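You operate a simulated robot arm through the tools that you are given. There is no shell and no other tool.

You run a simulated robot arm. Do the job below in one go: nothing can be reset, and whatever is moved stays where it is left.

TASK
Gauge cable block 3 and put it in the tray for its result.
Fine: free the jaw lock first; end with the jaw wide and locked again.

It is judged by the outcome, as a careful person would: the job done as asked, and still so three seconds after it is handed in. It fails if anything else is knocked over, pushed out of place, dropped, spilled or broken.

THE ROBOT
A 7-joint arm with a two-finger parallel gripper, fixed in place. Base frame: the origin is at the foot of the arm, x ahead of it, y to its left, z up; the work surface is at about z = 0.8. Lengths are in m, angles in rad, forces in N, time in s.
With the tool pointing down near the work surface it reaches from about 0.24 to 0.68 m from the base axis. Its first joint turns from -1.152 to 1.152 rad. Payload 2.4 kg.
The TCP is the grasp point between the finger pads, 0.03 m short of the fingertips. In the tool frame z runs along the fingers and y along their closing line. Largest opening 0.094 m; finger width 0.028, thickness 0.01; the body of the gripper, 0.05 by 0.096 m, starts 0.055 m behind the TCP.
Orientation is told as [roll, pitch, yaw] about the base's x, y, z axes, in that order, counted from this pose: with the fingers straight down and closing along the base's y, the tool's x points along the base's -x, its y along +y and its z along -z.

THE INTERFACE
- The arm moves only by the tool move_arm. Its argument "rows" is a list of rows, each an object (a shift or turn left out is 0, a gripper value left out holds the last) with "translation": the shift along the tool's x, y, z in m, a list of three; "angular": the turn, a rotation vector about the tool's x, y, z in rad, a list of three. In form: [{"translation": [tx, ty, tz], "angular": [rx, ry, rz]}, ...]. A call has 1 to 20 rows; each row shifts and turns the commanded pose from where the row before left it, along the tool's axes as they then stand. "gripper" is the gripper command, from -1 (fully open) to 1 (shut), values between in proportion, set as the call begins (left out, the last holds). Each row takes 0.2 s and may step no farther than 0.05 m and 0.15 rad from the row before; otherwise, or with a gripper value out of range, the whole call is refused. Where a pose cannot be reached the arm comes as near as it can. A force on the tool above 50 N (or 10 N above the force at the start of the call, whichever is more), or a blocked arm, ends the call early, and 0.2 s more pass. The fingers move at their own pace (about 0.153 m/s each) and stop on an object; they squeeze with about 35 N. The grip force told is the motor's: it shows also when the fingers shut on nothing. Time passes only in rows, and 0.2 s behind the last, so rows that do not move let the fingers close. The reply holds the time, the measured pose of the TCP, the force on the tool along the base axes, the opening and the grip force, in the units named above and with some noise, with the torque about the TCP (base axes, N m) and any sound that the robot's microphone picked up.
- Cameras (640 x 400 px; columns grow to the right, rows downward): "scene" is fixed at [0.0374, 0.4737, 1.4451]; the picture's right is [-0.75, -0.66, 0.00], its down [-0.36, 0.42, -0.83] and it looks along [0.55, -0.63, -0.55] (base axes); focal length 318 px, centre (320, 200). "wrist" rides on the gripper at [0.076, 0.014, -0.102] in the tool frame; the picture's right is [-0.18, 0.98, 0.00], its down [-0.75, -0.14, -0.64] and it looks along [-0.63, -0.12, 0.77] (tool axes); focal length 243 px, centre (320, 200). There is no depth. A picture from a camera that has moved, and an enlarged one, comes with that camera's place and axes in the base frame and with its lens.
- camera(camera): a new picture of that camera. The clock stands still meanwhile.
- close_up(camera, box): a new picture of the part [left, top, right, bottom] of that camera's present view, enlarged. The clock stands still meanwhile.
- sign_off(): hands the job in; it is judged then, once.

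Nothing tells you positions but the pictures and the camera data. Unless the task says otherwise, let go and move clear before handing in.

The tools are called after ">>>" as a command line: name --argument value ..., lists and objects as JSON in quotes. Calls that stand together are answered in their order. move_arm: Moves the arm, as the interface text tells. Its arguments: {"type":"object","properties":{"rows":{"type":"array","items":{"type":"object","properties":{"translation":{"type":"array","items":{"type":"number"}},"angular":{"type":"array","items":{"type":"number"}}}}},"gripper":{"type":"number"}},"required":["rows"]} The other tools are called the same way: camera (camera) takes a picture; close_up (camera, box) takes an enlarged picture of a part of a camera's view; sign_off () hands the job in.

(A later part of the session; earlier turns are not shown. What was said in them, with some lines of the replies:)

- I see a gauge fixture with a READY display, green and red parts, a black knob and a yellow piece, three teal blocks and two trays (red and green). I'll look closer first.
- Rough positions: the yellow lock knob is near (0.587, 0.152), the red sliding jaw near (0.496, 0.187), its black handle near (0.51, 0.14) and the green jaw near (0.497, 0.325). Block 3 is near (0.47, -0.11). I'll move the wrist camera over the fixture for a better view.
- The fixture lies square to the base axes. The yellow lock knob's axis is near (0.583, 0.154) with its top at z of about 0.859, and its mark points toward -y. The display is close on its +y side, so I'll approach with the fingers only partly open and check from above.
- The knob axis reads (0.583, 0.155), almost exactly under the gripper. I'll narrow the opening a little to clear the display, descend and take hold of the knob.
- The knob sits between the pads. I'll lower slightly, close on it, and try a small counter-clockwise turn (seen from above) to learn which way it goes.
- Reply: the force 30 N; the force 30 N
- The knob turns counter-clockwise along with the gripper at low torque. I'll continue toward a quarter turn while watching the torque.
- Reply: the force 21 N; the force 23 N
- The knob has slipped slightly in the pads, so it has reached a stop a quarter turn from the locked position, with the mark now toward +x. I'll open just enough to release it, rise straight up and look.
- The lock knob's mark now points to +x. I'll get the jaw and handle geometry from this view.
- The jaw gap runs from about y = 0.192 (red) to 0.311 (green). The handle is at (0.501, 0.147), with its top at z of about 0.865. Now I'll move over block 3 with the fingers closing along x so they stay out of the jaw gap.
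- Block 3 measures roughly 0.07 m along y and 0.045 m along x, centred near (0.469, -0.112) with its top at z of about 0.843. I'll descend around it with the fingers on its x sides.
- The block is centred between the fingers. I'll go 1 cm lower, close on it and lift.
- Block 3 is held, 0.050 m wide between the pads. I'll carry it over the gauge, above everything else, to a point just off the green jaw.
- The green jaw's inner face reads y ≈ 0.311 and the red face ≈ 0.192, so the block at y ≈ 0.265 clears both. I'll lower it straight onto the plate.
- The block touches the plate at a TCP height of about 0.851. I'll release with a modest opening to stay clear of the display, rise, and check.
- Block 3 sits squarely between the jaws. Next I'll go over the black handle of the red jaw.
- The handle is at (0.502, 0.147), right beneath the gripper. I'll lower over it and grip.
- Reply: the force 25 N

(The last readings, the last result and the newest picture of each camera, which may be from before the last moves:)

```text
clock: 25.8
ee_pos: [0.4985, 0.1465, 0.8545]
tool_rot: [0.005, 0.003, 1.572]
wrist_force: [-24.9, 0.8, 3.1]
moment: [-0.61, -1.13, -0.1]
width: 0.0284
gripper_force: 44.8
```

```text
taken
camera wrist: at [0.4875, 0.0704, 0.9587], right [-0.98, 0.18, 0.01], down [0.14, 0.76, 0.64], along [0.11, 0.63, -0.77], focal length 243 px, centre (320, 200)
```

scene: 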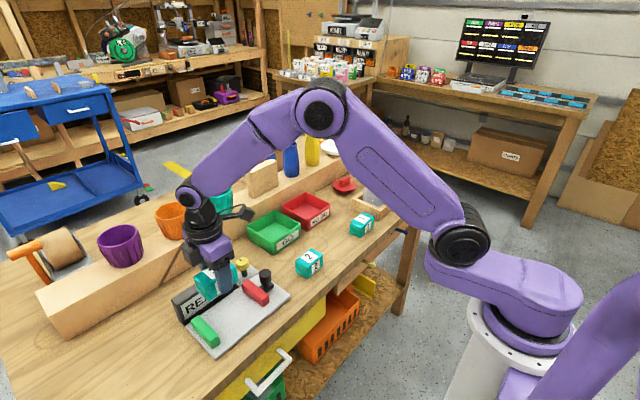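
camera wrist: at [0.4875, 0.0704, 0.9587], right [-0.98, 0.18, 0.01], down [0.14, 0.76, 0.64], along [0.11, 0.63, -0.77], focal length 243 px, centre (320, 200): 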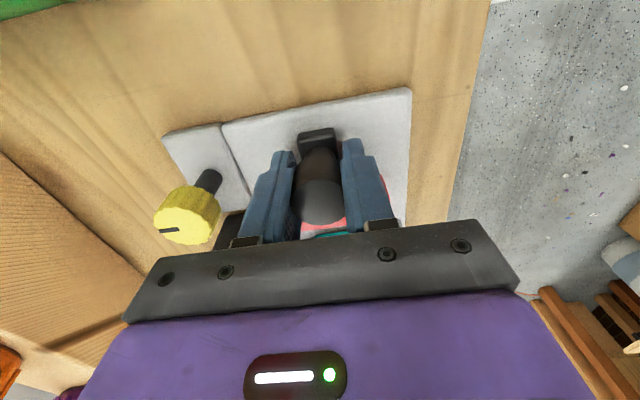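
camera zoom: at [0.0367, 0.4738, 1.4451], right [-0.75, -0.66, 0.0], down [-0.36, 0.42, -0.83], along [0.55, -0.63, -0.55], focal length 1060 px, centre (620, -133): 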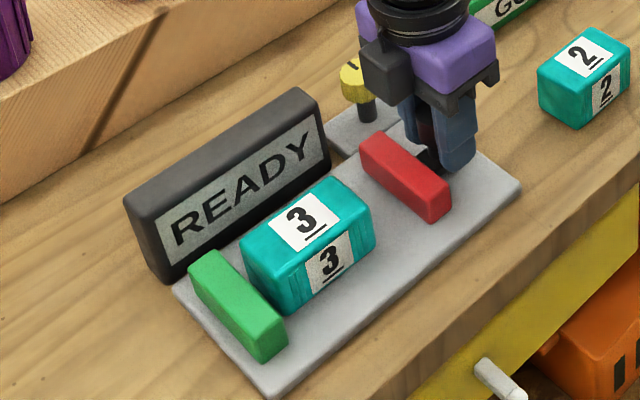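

The handle is gripped. I'll ease the sideways preload by 2 mm and slide the jaw 1 cm toward +y to confirm it is free.

>>> move_arm --rows '[{"translation": [0, 0.0025, 0]}, {"translation": [-0.005, 0, 0]}, {"translation": [-0.005, 0, 0]}]'

>>> close_up --camera "scene" --box '[160, 240, 300, 360]'

```text
clock: 26.6
ee_pos: [0.5005, 0.1563, 0.8556]
tool_rot: [0.0, 0.0, 1.57]
wrist_force: [-2.5, -0.1, -11.4]
moment: [-1.33, 0.26, 0.03]
width: 0.0284
gripper_force: 44.9
```

```text
3.33 times, centred on (230, 300) of scene
camera zoom: at [0.0375, 0.4738, 1.445], right [-0.75, -0.66, 0.0], down [-0.36, 0.42, -0.83], along [0.55, -0.63, -0.55], focal length 1060 px, centre (620, -133)
```

zoom: 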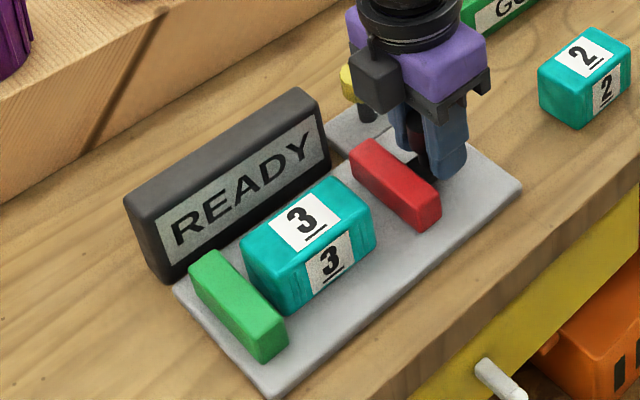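

The jaw is free and follows the handle. I'll keep sliding it toward the block, more slowly near contact.

>>> move_arm --rows '[{"translation": [-0.007, 0, 0]}, {"translation": [-0.007, 0, 0]}, {"translation": [-0.007, 0, 0]}]'

>>> move_arm --rows '[{"translation": [-0.004, 0, 0]}, {"translation": [-0.004, 0, 0]}]'

>>> close_up --camera "scene" --box '[160, 240, 300, 360]'

```text
clock: 27.4
ee_pos: [0.4995, 0.1784, 0.8563]
tool_rot: [-0.001, -0.001, 1.568]
wrist_force: [8.0, -1.3, -23.8]
moment: [-0.49, 0.34, 0.0]
width: 0.0283
gripper_force: 44.8
```

```text
clock: 28.0
ee_pos: [0.4999, 0.1855, 0.8564]
tool_rot: [-0.001, 0.0, 1.568]
wrist_force: [15.7, -0.9, -30.2]
moment: [-0.1, 0.48, 0.03]
width: 0.0287
gripper_force: 45.0
```

```text
3.33 times, centred on (230, 300) of scene
camera zoom: at [0.0383, 0.4739, 1.445], right [-0.75, -0.66, 0.0], down [-0.36, 0.42, -0.83], along [0.55, -0.63, -0.55], focal length 1060 px, centre (620, -133)
```

zoom: 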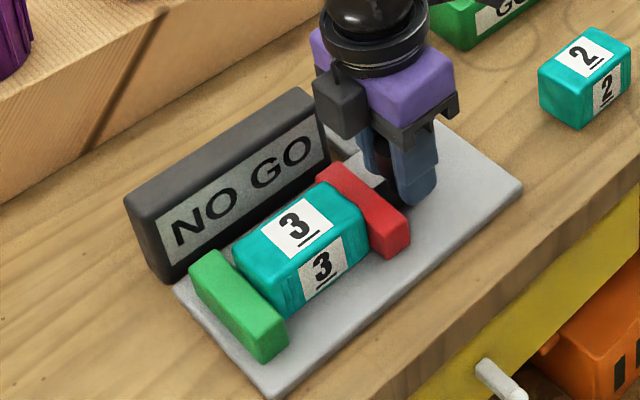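

The display already shows NO GO, but the push force is still near zero, so the block may not be seated against the green jaw. I'll ease the vertical preload and close further until there is firm contact.

>>> move_arm --rows '[{"translation": [0, -0.001, 0.002]}, {"translation": [-0.003, 0, 0]}]'

>>> close_up --camera "scene" --box '[170, 250, 290, 350]'

```text
clock: 28.6
ee_pos: [0.5004, 0.1869, 0.8557]
tool_rot: [0.0, 0.001, 1.568]
wrist_force: [-1.1, -19.4, 16.5]
moment: [0.65, -0.13, 0.18]
width: 0.0284
gripper_force: 44.9
```

```text
4.00 times, centred on (230, 300) of scene
camera zoom: at [0.0371, 0.4731, 1.4453], right [-0.75, -0.66, 0.0], down [-0.36, 0.42, -0.83], along [0.55, -0.63, -0.55], focal length 1271 px, centre (680, -200)
```

zoom: 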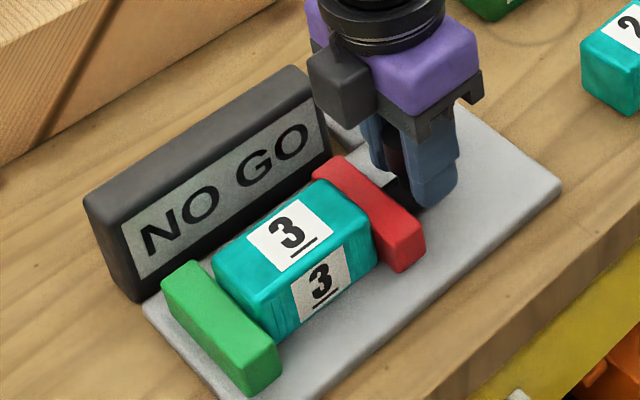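

Now there is a 19 N reaction with the block closed on both jaws, and it still reads NO GO. I'll push slightly more firmly to confirm.

>>> move_arm --rows '[{"translation": [-0.0015, 0, 0]}, {}]'

>>> close_up --camera "scene" --box '[170, 250, 290, 350]'

```text
clock: 29.2
ee_pos: [0.4983, 0.1883, 0.8548]
tool_rot: [0.0, 0.001, 1.569]
wrist_force: [1.5, -24.8, 19.2]
moment: [-0.39, 0.01, 0.16]
width: 0.0285
gripper_force: 45.1
```

```text
4.00 times, centred on (230, 300) of scene
camera zoom: at [0.0371, 0.473, 1.4453], right [-0.75, -0.66, 0.0], down [-0.36, 0.42, -0.83], along [0.55, -0.63, -0.55], focal length 1271 px, centre (680, -200)
```

zoom: 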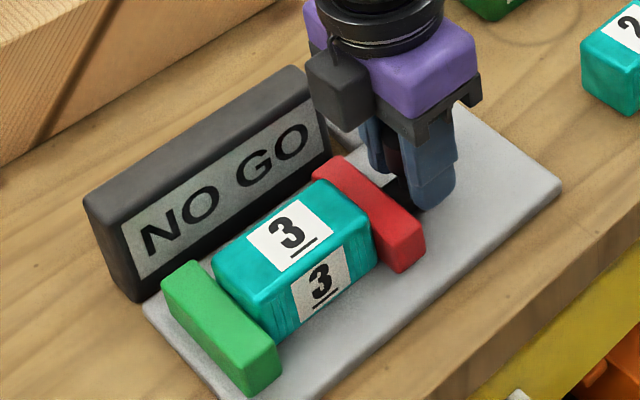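

NO GO is confirmed under firm contact. I'll slide the jaw back to its wide position.

>>> move_arm --rows '[{"translation": [0.004, 0, -0.001]}, {"translation": [0.008, 0, 0]}, {"translation": [0.008, 0, 0]}, {"translation": [0.008, 0, 0]}, {"translation": [0.008, 0, 0]}, {"translation": [0.0075, 0, 0]}, {}]'

>>> close_up --camera "scene" --box '[160, 240, 300, 360]'

```text
clock: 30.8
ee_pos: [0.4994, 0.148, 0.8544]
tool_rot: [0.0, 0.001, 1.571]
wrist_force: [9.6, 8.6, -17.0]
moment: [-0.36, 0.11, -0.27]
width: 0.0285
gripper_force: 44.9
```

```text
3.33 times, centred on (230, 300) of scene
camera zoom: at [0.0379, 0.4741, 1.4449], right [-0.75, -0.66, 0.0], down [-0.36, 0.42, -0.83], along [0.55, -0.63, -0.55], focal length 1060 px, centre (620, -133)
```

zoom: 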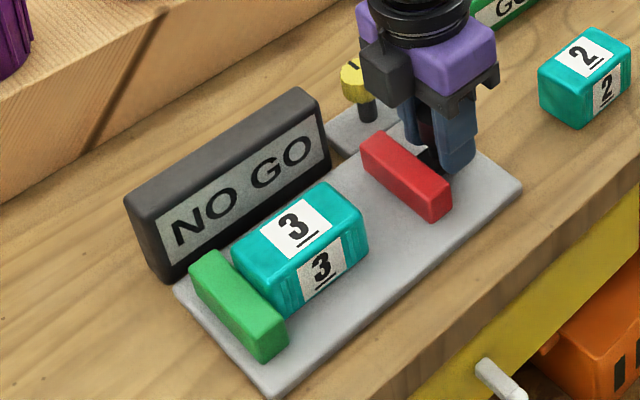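

The jaw is back at its wide stop, the block is free and NO GO stays shown. I'll release the handle, rise and move over the lock knob to lock it again.

>>> move_arm --rows '[{}, {}, {"translation": [0, 0, -0.02]}, {"translation": [0, 0, -0.04]}, {"translation": [0, 0, -0.04]}, {"translation": [-0.004, -0.04, 0]}, {"translation": [-0.004, -0.042, 0]}, {}]' --gripper -0.06

>>> camera --camera "wrist"

>>> close_up --camera "wrist" --box '[240, 60, 400, 180]'

>>> close_up --camera "scene" --box '[160, 240, 300, 360]'

```text
clock: 32.6
ee_pos: [0.5813, 0.1542, 0.9544]
tool_rot: [-0.001, 0.001, 1.569]
wrist_force: [-1.0, -0.1, -0.1]
moment: [0.01, -0.01, 0.02]
width: 0.0498
gripper_force: 0.2
```

```text
taken
camera wrist: at [0.5675, 0.0772, 1.058], right [-0.98, 0.18, 0.0], down [0.14, 0.75, 0.64], along [0.12, 0.63, -0.77], focal length 243 px, centre (320, 200)
```

wrist: 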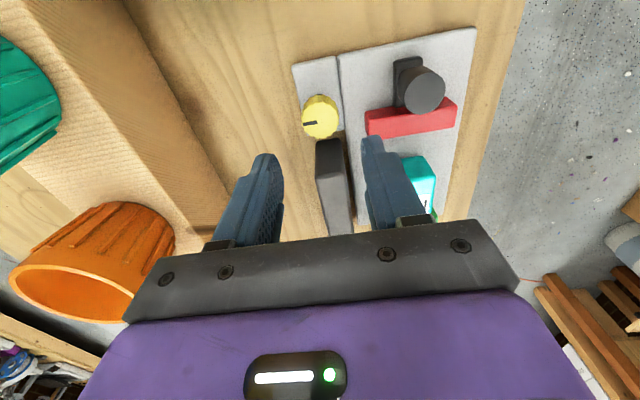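

```text
3.33 times, centred on (320, 120) of wrist
camera zoom: at [0.5675, 0.0772, 1.058], right [-0.98, 0.18, 0.0], down [0.14, 0.75, 0.64], along [0.12, 0.63, -0.77], focal length 809 px, centre (320, 467)
```

zoom: 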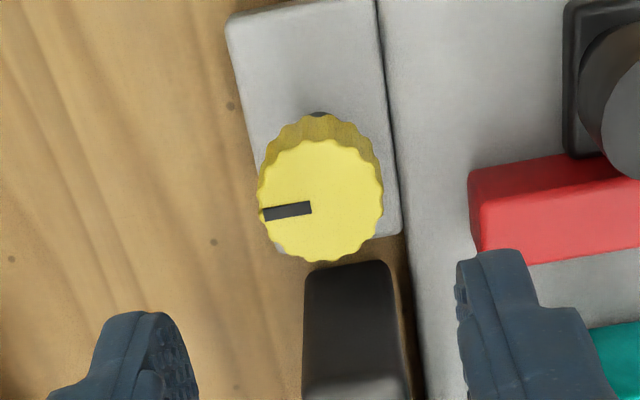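

```text
3.33 times, centred on (230, 300) of scene
camera zoom: at [0.0374, 0.4737, 1.4451], right [-0.75, -0.66, 0.0], down [-0.36, 0.42, -0.83], along [0.55, -0.63, -0.55], focal length 1060 px, centre (620, -133)
```

zoom: 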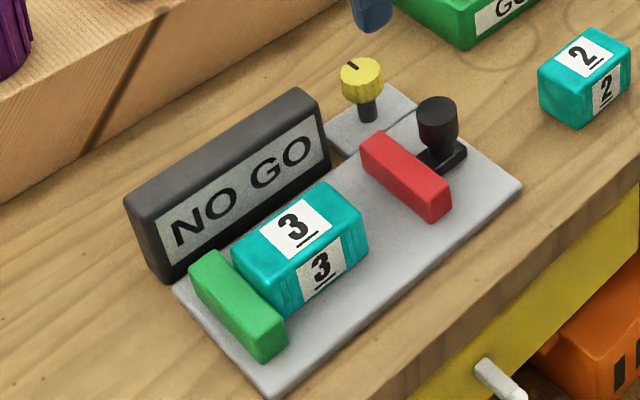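

The knob reads (0.5825, 0.155). I'll narrow the opening, descend on it, grip and turn clockwise back to the locked position.

>>> move_arm --rows '[{"translation": [0, -0.001, 0.02]}, {"translation": [0, 0, 0.03]}, {"translation": [0, 0, 0.03]}, {"translation": [0, 0, 0.021]}, {}]' --gripper 0.04

>>> camera --camera "wrist"

```text
clock: 33.8
ee_pos: [0.5821, 0.1554, 0.8546]
tool_rot: [-0.001, 0.0, 1.571]
wrist_force: [-1.0, 0.6, 0.1]
moment: [0.0, 0.0, 0.01]
width: 0.045
gripper_force: 0.1
```

```text
taken
camera wrist: at [0.569, 0.0787, 0.9578], right [-0.98, 0.18, 0.0], down [0.14, 0.75, 0.64], along [0.12, 0.63, -0.77], focal length 243 px, centre (320, 200)
```

wrist: 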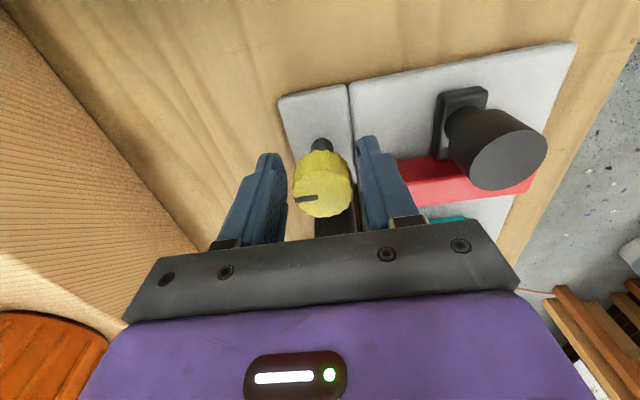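

>>> move_arm --rows '[{"translation": [0, 0, 0.002]}, {}, {}]' --gripper 1

>>> move_arm --rows '[{"angular": [0, 0, 0.1]}, {"angular": [0, 0, 0.1]}, {"angular": [0, 0, 0.1]}, {"angular": [0, 0, 0.1]}, {"angular": [0, 0, 0.1]}]'

>>> close_up --camera "wrist" --box '[240, 120, 400, 240]'

```text
clock: 34.6
ee_pos: [0.5799, 0.1556, 0.8528]
tool_rot: [0.002, 0.001, 1.572]
wrist_force: [-21.7, -2.4, 31.3]
moment: [0.03, -0.15, 0.02]
width: 0.0321
gripper_force: 45.3
```

```text
clock: 35.8
ee_pos: [0.5814, 0.1556, 0.8522]
tool_rot: [0.0, -0.001, 1.071]
wrist_force: [-18.7, 5.6, 26.8]
moment: [-0.12, -0.06, -0.02]
width: 0.0317
gripper_force: 45.2
```

```text
3.33 times, centred on (320, 180) of wrist
camera zoom: at [0.5331, 0.095, 0.9562], right [-0.77, 0.63, 0.0], down [0.49, 0.59, 0.64], along [0.41, 0.5, -0.77], focal length 809 px, centre (320, 267)
```

zoom: 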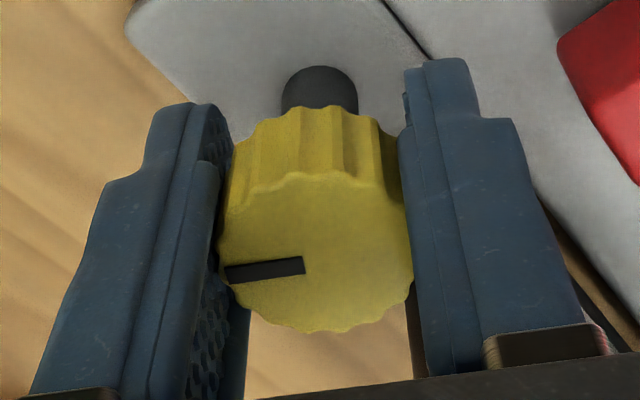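

It turns with the gripper. I'll continue to the locked stop.

>>> move_arm --rows '[{"translation": [0, 0, -0.001], "angular": [0, 0, 0.1]}, {"angular": [0, 0, 0.1]}, {"angular": [0, 0, 0.1]}, {"angular": [0, 0, 0.1]}, {"angular": [0, 0, 0.1]}, {"angular": [0, 0, 0.1]}]'

>>> move_arm --rows '[{"angular": [0, 0, 0.1]}, {"angular": [0, 0, 0.1]}, {"angular": [0, 0, 0.1]}, {"angular": [0, 0, 0.1]}, {"angular": [0, 0, 0.07]}]'

>>> move_arm --rows '[{"angular": [0, 0, 0.06]}, {"angular": [0, 0, 0.06]}, {}]'

>>> close_up --camera "wrist" --box '[240, 120, 400, 240]'

```text
clock: 37.2
ee_pos: [0.5806, 0.1551, 0.8529]
tool_rot: [0.001, 0.002, 0.469]
wrist_force: [-20.3, 9.3, 5.0]
moment: [0.28, -1.11, -0.02]
width: 0.0318
gripper_force: 45.1
```

```text
clock: 38.4
ee_pos: [0.5812, 0.1551, 0.8525]
tool_rot: [-0.001, 0.003, -0.001]
wrist_force: [-23.3, 9.9, 4.2]
moment: [0.52, -0.51, 0.04]
width: 0.0319
gripper_force: 44.6
```

```text
clock: 39.2
ee_pos: [0.5818, 0.1548, 0.853]
tool_rot: [0.001, -0.001, -0.12]
wrist_force: [-9.6, 11.3, -10.4]
moment: [-0.12, -0.64, 0.04]
width: 0.032
gripper_force: 45.5
```

```text
3.33 times, centred on (320, 180) of wrist
camera zoom: at [0.5096, 0.1779, 0.9561], right [0.3, 0.95, 0.0], down [0.73, -0.23, 0.64], along [0.61, -0.19, -0.77], focal length 809 px, centre (320, 267)
```

zoom: 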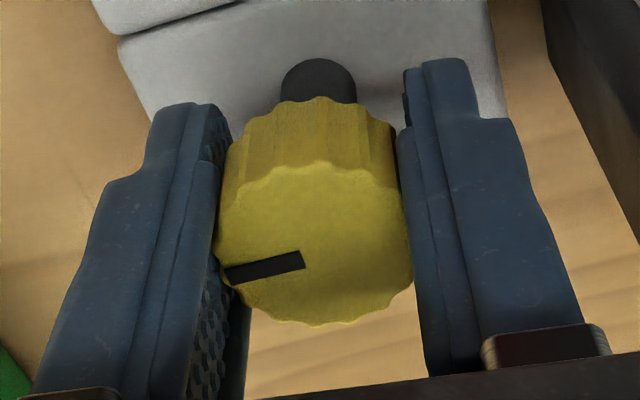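

The knob has begun slipping against the locked stop. I'll release with a small opening, rise and check the mark.

>>> move_arm --rows '[{}, {}, {"translation": [0, 0, -0.02]}, {"translation": [0, 0, -0.03]}, {"translation": [0, 0, -0.03], "angular": [0, 0, -0.12]}, {}]' --gripper 0.04

>>> close_up --camera "wrist" --box '[240, 80, 400, 180]'

>>> close_up --camera "scene" --box '[160, 240, 300, 360]'

```text
clock: 40.6
ee_pos: [0.583, 0.1538, 0.934]
tool_rot: [-0.001, 0.001, 0.003]
wrist_force: [0.6, -0.3, -0.1]
moment: [0.02, 0.02, 0.04]
width: 0.0452
gripper_force: 0.1
```

```text
4.00 times, centred on (320, 130) of wrist
camera zoom: at [0.5081, 0.1679, 1.0365], right [0.18, 0.98, 0.0], down [0.75, -0.14, 0.64], along [0.63, -0.12, -0.77], focal length 970 px, centre (320, 480)
```

zoom: 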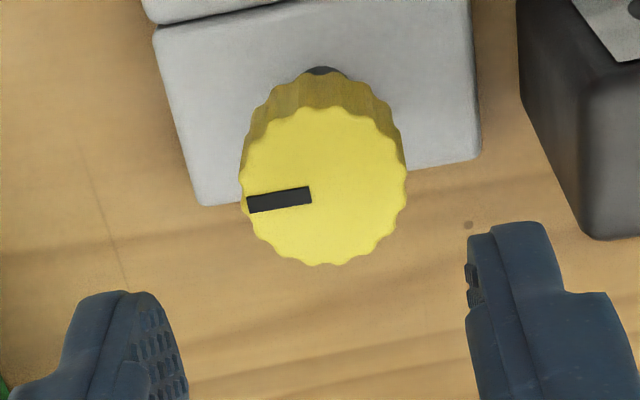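

```text
3.33 times, centred on (230, 300) of scene
camera zoom: at [0.0374, 0.4737, 1.4451], right [-0.75, -0.66, 0.0], down [-0.36, 0.42, -0.83], along [0.55, -0.63, -0.55], focal length 1060 px, centre (620, -133)
```

zoom: 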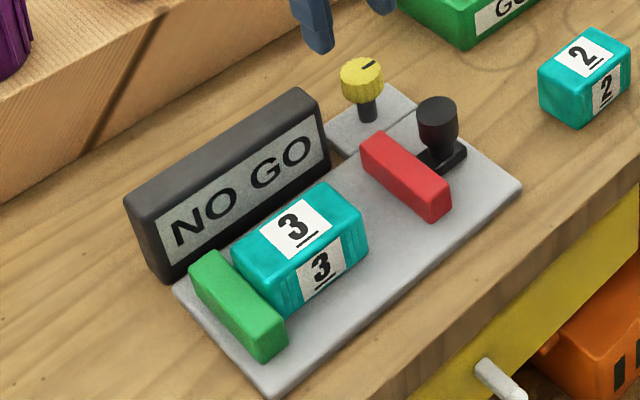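

The lock mark is back exactly where it started and the jaw is wide, so the gauge is locked again. I'll turn the gripper back to yaw 1.57 and go over block 3.

>>> move_arm --rows '[{"translation": [0, 0, -0.003], "angular": [0, 0, -0.1427]}, {"translation": [0, 0, -0.003], "angular": [0, 0, -0.1427]}, {"translation": [0, 0, -0.003], "angular": [0, 0, -0.1427]}, {"translation": [0, 0, -0.003], "angular": [0, 0, -0.1427]}, {"translation": [0, 0, -0.003], "angular": [0, 0, -0.1427]}, {"translation": [0, 0, -0.003], "angular": [0, 0, -0.1427]}, {"translation": [0, 0, -0.003], "angular": [0, 0, -0.1427]}, {"angular": [0, 0, -0.1427]}, {"angular": [0, 0, -0.1427]}, {"angular": [0, 0, -0.1427]}, {"angular": [0, 0, -0.1427]}, {"translation": [-0.0397, 0.0277, 0]}, {"translation": [-0.0397, 0.0277, 0]}, {"translation": [-0.0397, 0.0277, 0]}, {}]' --gripper -0.4

>>> camera --camera "wrist"

>>> close_up --camera "wrist" --box '[240, 40, 400, 190]'

```text
clock: 43.8
ee_pos: [0.4998, 0.2736, 0.9525]
tool_rot: [0.0, 0.0, 1.572]
wrist_force: [-0.6, -0.7, 0.2]
moment: [0.0, 0.02, 0.0]
width: 0.0656
gripper_force: 0.1
```

```text
taken
camera wrist: at [0.4859, 0.1975, 1.0563], right [-0.98, 0.18, 0.0], down [0.14, 0.75, 0.64], along [0.12, 0.63, -0.77], focal length 243 px, centre (320, 200)
```

wrist: 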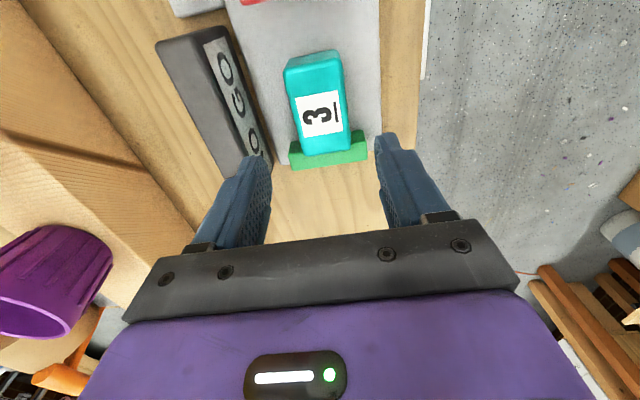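

```text
2.67 times, centred on (320, 115) of wrist
camera zoom: at [0.4859, 0.1975, 1.0563], right [-0.98, 0.18, 0.0], down [0.14, 0.75, 0.64], along [0.12, 0.63, -0.77], focal length 647 px, centre (320, 427)
```

zoom: 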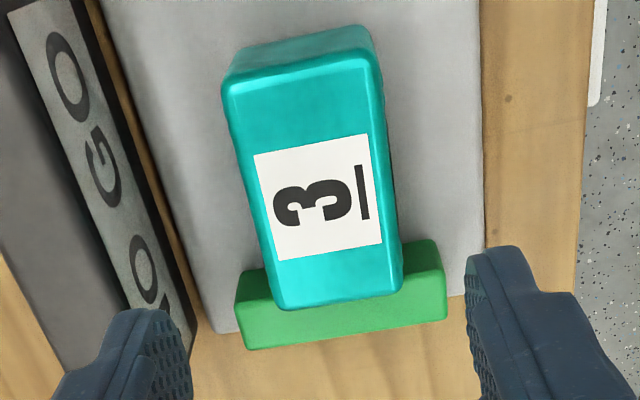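

Block 3's centre reads (0.500, 0.270). I'll shift slightly, descend and grip it.

>>> move_arm --rows '[{"translation": [0.0035, 0, 0.03]}, {"translation": [0, 0, 0.03]}, {"translation": [0, 0, 0.025]}, {"translation": [0, 0, 0.016]}, {}]'

>>> move_arm --rows '[{}, {}, {}]' --gripper 1

>>> close_up --camera "scene" --box '[160, 240, 300, 360]'

```text
clock: 45.0
ee_pos: [0.4996, 0.2707, 0.854]
tool_rot: [0.001, 0.0, 1.571]
wrist_force: [1.0, -0.3, 0.3]
moment: [0.0, -0.01, 0.0]
width: 0.0658
gripper_force: 0.1
```

```text
clock: 45.8
ee_pos: [0.4997, 0.2704, 0.8527]
tool_rot: [-0.001, 0.0, 1.572]
wrist_force: [0.3, -0.3, 0.9]
moment: [0.03, 0.0, -0.05]
width: 0.0497
gripper_force: 35.1
```

```text
3.33 times, centred on (230, 300) of scene
camera zoom: at [0.0374, 0.4737, 1.445], right [-0.75, -0.66, 0.0], down [-0.36, 0.42, -0.83], along [0.55, -0.63, -0.55], focal length 1060 px, centre (620, -133)
```

zoom: 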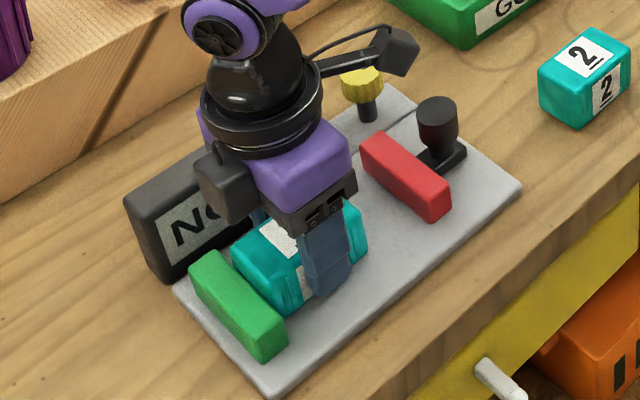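

Block 3 is held again. I'll lift it and carry it over the NO GO tray, which I place at about x 0.60–0.71, y -0.22 to -0.11.

>>> move_arm --rows '[{"translation": [0, 0, -0.02]}, {"translation": [0, 0, -0.04]}, {"translation": [0, 0, -0.04]}]'

>>> move_arm --rows '[{"translation": [0.0395, -0.013, 0]}, {"translation": [0.0395, -0.013, 0]}, {"translation": [0.0395, -0.013, 0]}, {"translation": [0.0395, -0.013, 0]}, {"translation": [0.0395, -0.013, 0]}, {"translation": [0.0395, -0.013, 0]}, {"translation": [0.0395, -0.013, 0]}, {"translation": [0.0395, -0.013, 0]}, {"translation": [0.0395, -0.013, 0]}, {"translation": [0.0395, -0.013, 0]}, {"translation": [0.0395, -0.013, 0]}, {}, {}]'

>>> camera --camera "wrist"

>>> camera --camera "scene"

>>> close_up --camera "scene" --box '[240, 150, 380, 260]'

```text
clock: 46.6
ee_pos: [0.5012, 0.2714, 0.9538]
tool_rot: [0.0, 0.0, 1.57]
wrist_force: [-0.2, 1.3, -0.9]
moment: [0.01, 0.01, -0.06]
width: 0.0498
gripper_force: 34.8
```

```text
clock: 49.4
ee_pos: [0.6425, -0.1637, 0.9531]
tool_rot: [-0.001, -0.001, 1.571]
wrist_force: [-0.2, 0.9, 0.1]
moment: [0.02, 0.02, -0.01]
width: 0.0498
gripper_force: 35.3
```

```text
taken
camera wrist: at [0.6282, -0.2411, 1.0563], right [-0.98, 0.18, 0.0], down [0.14, 0.75, 0.64], along [0.12, 0.63, -0.77], focal length 243 px, centre (320, 200)
```

wrist: 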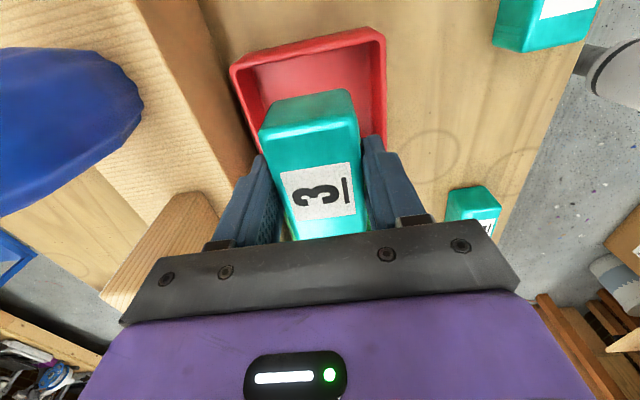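

```text
taken
```

scene: 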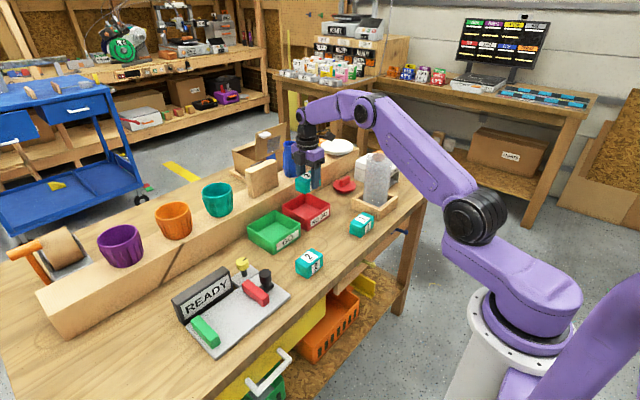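

```text
3.64 times, centred on (310, 205) of scene
camera zoom: at [0.0374, 0.4737, 1.4451], right [-0.75, -0.66, 0.0], down [-0.36, 0.42, -0.83], along [0.55, -0.63, -0.55], focal length 1156 px, centre (356, 182)
```

zoom: 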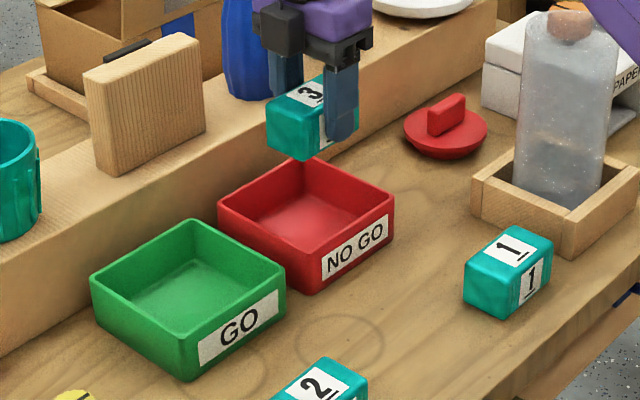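

The tray is beneath the block, and its centre reads about (0.648, -0.157). I'll adjust slightly and lower to just above the rim for a check.

>>> move_arm --rows '[{"translation": [-0.005, -0.004, 0.02]}, {"translation": [0, 0, 0.02]}, {"translation": [0, 0, 0.01]}, {}]'

>>> camera --camera "wrist"

>>> close_up --camera "scene" --box '[260, 160, 360, 240]'

```text
clock: 50.4
ee_pos: [0.6479, -0.1585, 0.9027]
tool_rot: [0.001, 0.0, 1.571]
wrist_force: [0.6, -0.6, -0.7]
moment: [0.04, -0.03, 0.01]
width: 0.0499
gripper_force: 34.5
```

```text
taken
camera wrist: at [0.6338, -0.2364, 1.0057], right [-0.98, 0.18, 0.0], down [0.14, 0.75, 0.64], along [0.12, 0.63, -0.77], focal length 243 px, centre (320, 200)
```

wrist: 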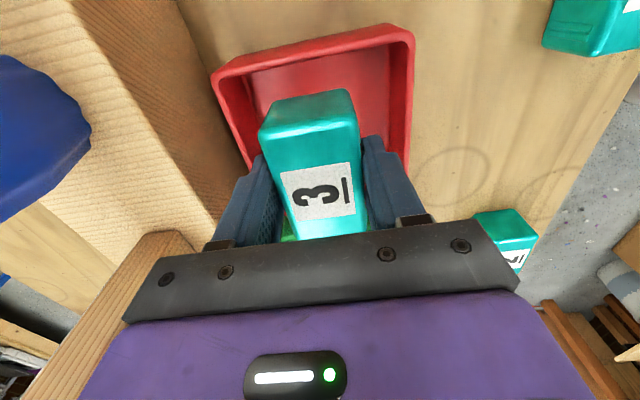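

```text
5.00 times, centred on (310, 200) of scene
camera zoom: at [0.0374, 0.4737, 1.4451], right [-0.75, -0.66, 0.0], down [-0.36, 0.42, -0.83], along [0.55, -0.63, -0.55], focal length 1589 px, centre (370, 200)
```

zoom: 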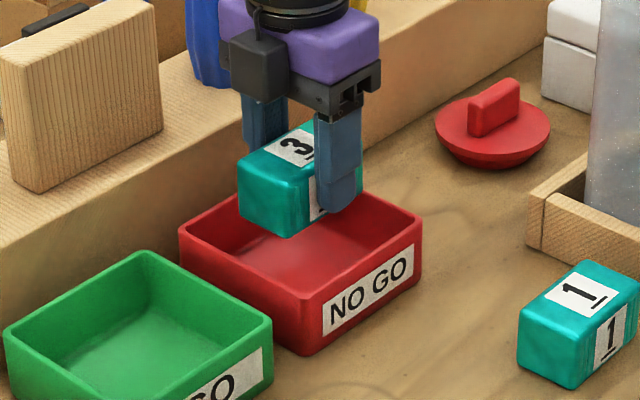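

The block lines up with the tray (x 0.586–0.706, y about -0.21 to -0.10). I'll lower it inside until it touches the floor.

>>> move_arm --rows '[{"translation": [-0.004, 0.001, 0.015]}, {"translation": [0, 0, 0.015]}, {"translation": [0, 0, 0.015]}, {"translation": [0, 0, 0.005]}, {}]'

>>> move_arm --rows '[{"translation": [0, 0, 0.003]}, {"translation": [0, 0, 0.002]}, {}]'

>>> close_up --camera "scene" --box '[260, 160, 360, 240]'

>>> camera --camera "wrist"

```text
clock: 51.6
ee_pos: [0.6453, -0.155, 0.8534]
tool_rot: [0.001, 0.001, 1.57]
wrist_force: [0.2, -0.6, -1.0]
moment: [0.01, 0.01, 0.0]
width: 0.0498
gripper_force: 35.6
```

```text
clock: 52.4
ee_pos: [0.645, -0.1558, 0.847]
tool_rot: [0.002, 0.001, 1.569]
wrist_force: [0.3, 0.1, -0.9]
moment: [0.0, -0.02, 0.01]
width: 0.0498
gripper_force: 34.6
```

```text
5.00 times, centred on (310, 200) of scene
camera zoom: at [0.0374, 0.4737, 1.4451], right [-0.75, -0.66, 0.0], down [-0.36, 0.42, -0.83], along [0.55, -0.63, -0.55], focal length 1589 px, centre (370, 200)
```

zoom: 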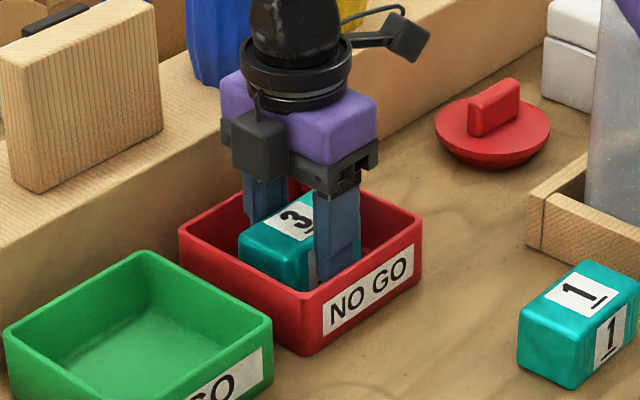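

```text
taken
camera wrist: at [0.6322, -0.2322, 0.9513], right [-0.98, 0.18, 0.0], down [0.14, 0.75, 0.64], along [0.12, 0.63, -0.77], focal length 243 px, centre (320, 200)
```

wrist: 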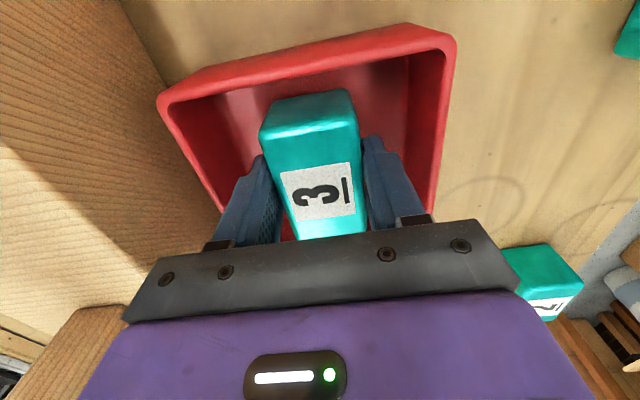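

>>> move_arm --rows '[{"translation": [0, 0, 0.002]}, {}]'

>>> move_arm --rows '[{"translation": [0, 0, 0.002]}, {}]'

```text
clock: 53.0
ee_pos: [0.6447, -0.1559, 0.8451]
tool_rot: [0.001, 0.0, 1.571]
wrist_force: [-0.3, -0.2, -0.4]
moment: [0.06, -0.04, 0.02]
width: 0.0496
gripper_force: 35.9
```

```text
clock: 53.6
ee_pos: [0.6456, -0.1555, 0.845]
tool_rot: [-0.005, 0.001, 1.569]
wrist_force: [-7.2, 1.4, 21.4]
moment: [0.28, 0.11, 0.05]
width: 0.0497
gripper_force: 34.4
```

The block is on the tray floor. I'll ease off 1 mm, open enough to release inside the tray, and rise straight up.

>>> move_arm --rows '[{"translation": [0, 0, -0.001]}, {}]'

>>> move_arm --rows '[{}, {}, {"translation": [0, 0, -0.01]}, {"translation": [0, 0, -0.02]}, {"translation": [0, 0, -0.04]}, {"translation": [0, 0, -0.04]}, {"translation": [0, 0, -0.04]}, {}]' --gripper -0.3

>>> camera --camera "wrist"

>>> camera --camera "scene"

>>> close_up --camera "scene" --box '[160, 170, 380, 350]'

```text
clock: 54.2
ee_pos: [0.6452, -0.1552, 0.8457]
tool_rot: [-0.005, 0.003, 1.571]
wrist_force: [-0.4, 0.4, 20.6]
moment: [0.2, -0.06, 0.01]
width: 0.0495
gripper_force: 35.3
```

```text
clock: 56.0
ee_pos: [0.6461, -0.1552, 0.9934]
tool_rot: [0.0, 0.001, 1.57]
wrist_force: [0.3, 0.7, 0.4]
moment: [0.01, 0.0, -0.03]
width: 0.061
gripper_force: 0.1
```

```text
taken
camera wrist: at [0.6318, -0.2326, 1.0978], right [-0.98, 0.18, 0.0], down [0.14, 0.75, 0.64], along [0.12, 0.63, -0.77], focal length 243 px, centre (320, 200)
```

wrist: 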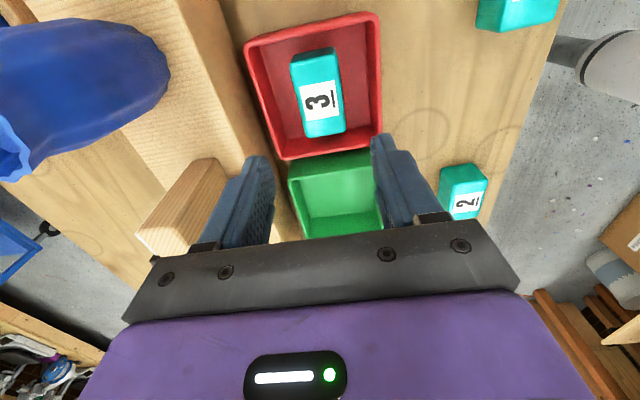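

```text
taken
```

scene: 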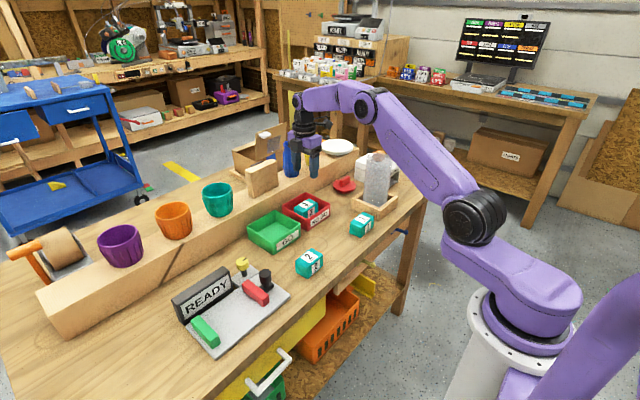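

```text
2.22 times, centred on (270, 260) of scene
camera zoom: at [0.0374, 0.4737, 1.4451], right [-0.75, -0.66, 0.0], down [-0.36, 0.42, -0.83], along [0.55, -0.63, -0.55], focal length 706 px, centre (431, 67)
```

zoom: 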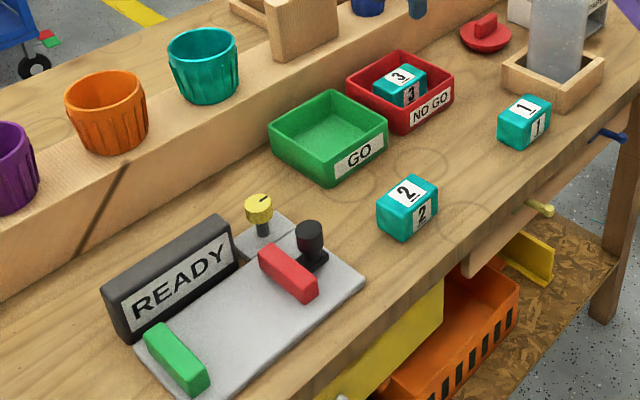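

Block 3 rests flat in the NO GO tray. The gauge shows READY with its jaw wide and the lock mark back in its original locked position. Nothing else has moved and the gripper is clear, so I'm handing the job in.

>>> sign_off

```text
The job is handed in.
```

Block 3 gauged **NO GO** and is resting flat in the NO GO tray; the job is handed in.

- **Gauging:** I freed the lock, closed the jaw on the block and pressed it against the green jaw with about 25 N. The display held NO GO throughout.
- **Gauge left as asked:** the jaw is back at its wide stop. The lock knob is turned back to its locked mark. The display reads READY.
- **Surroundings:** the last pictures show nothing else moved, and the gripper is clear above the tray.
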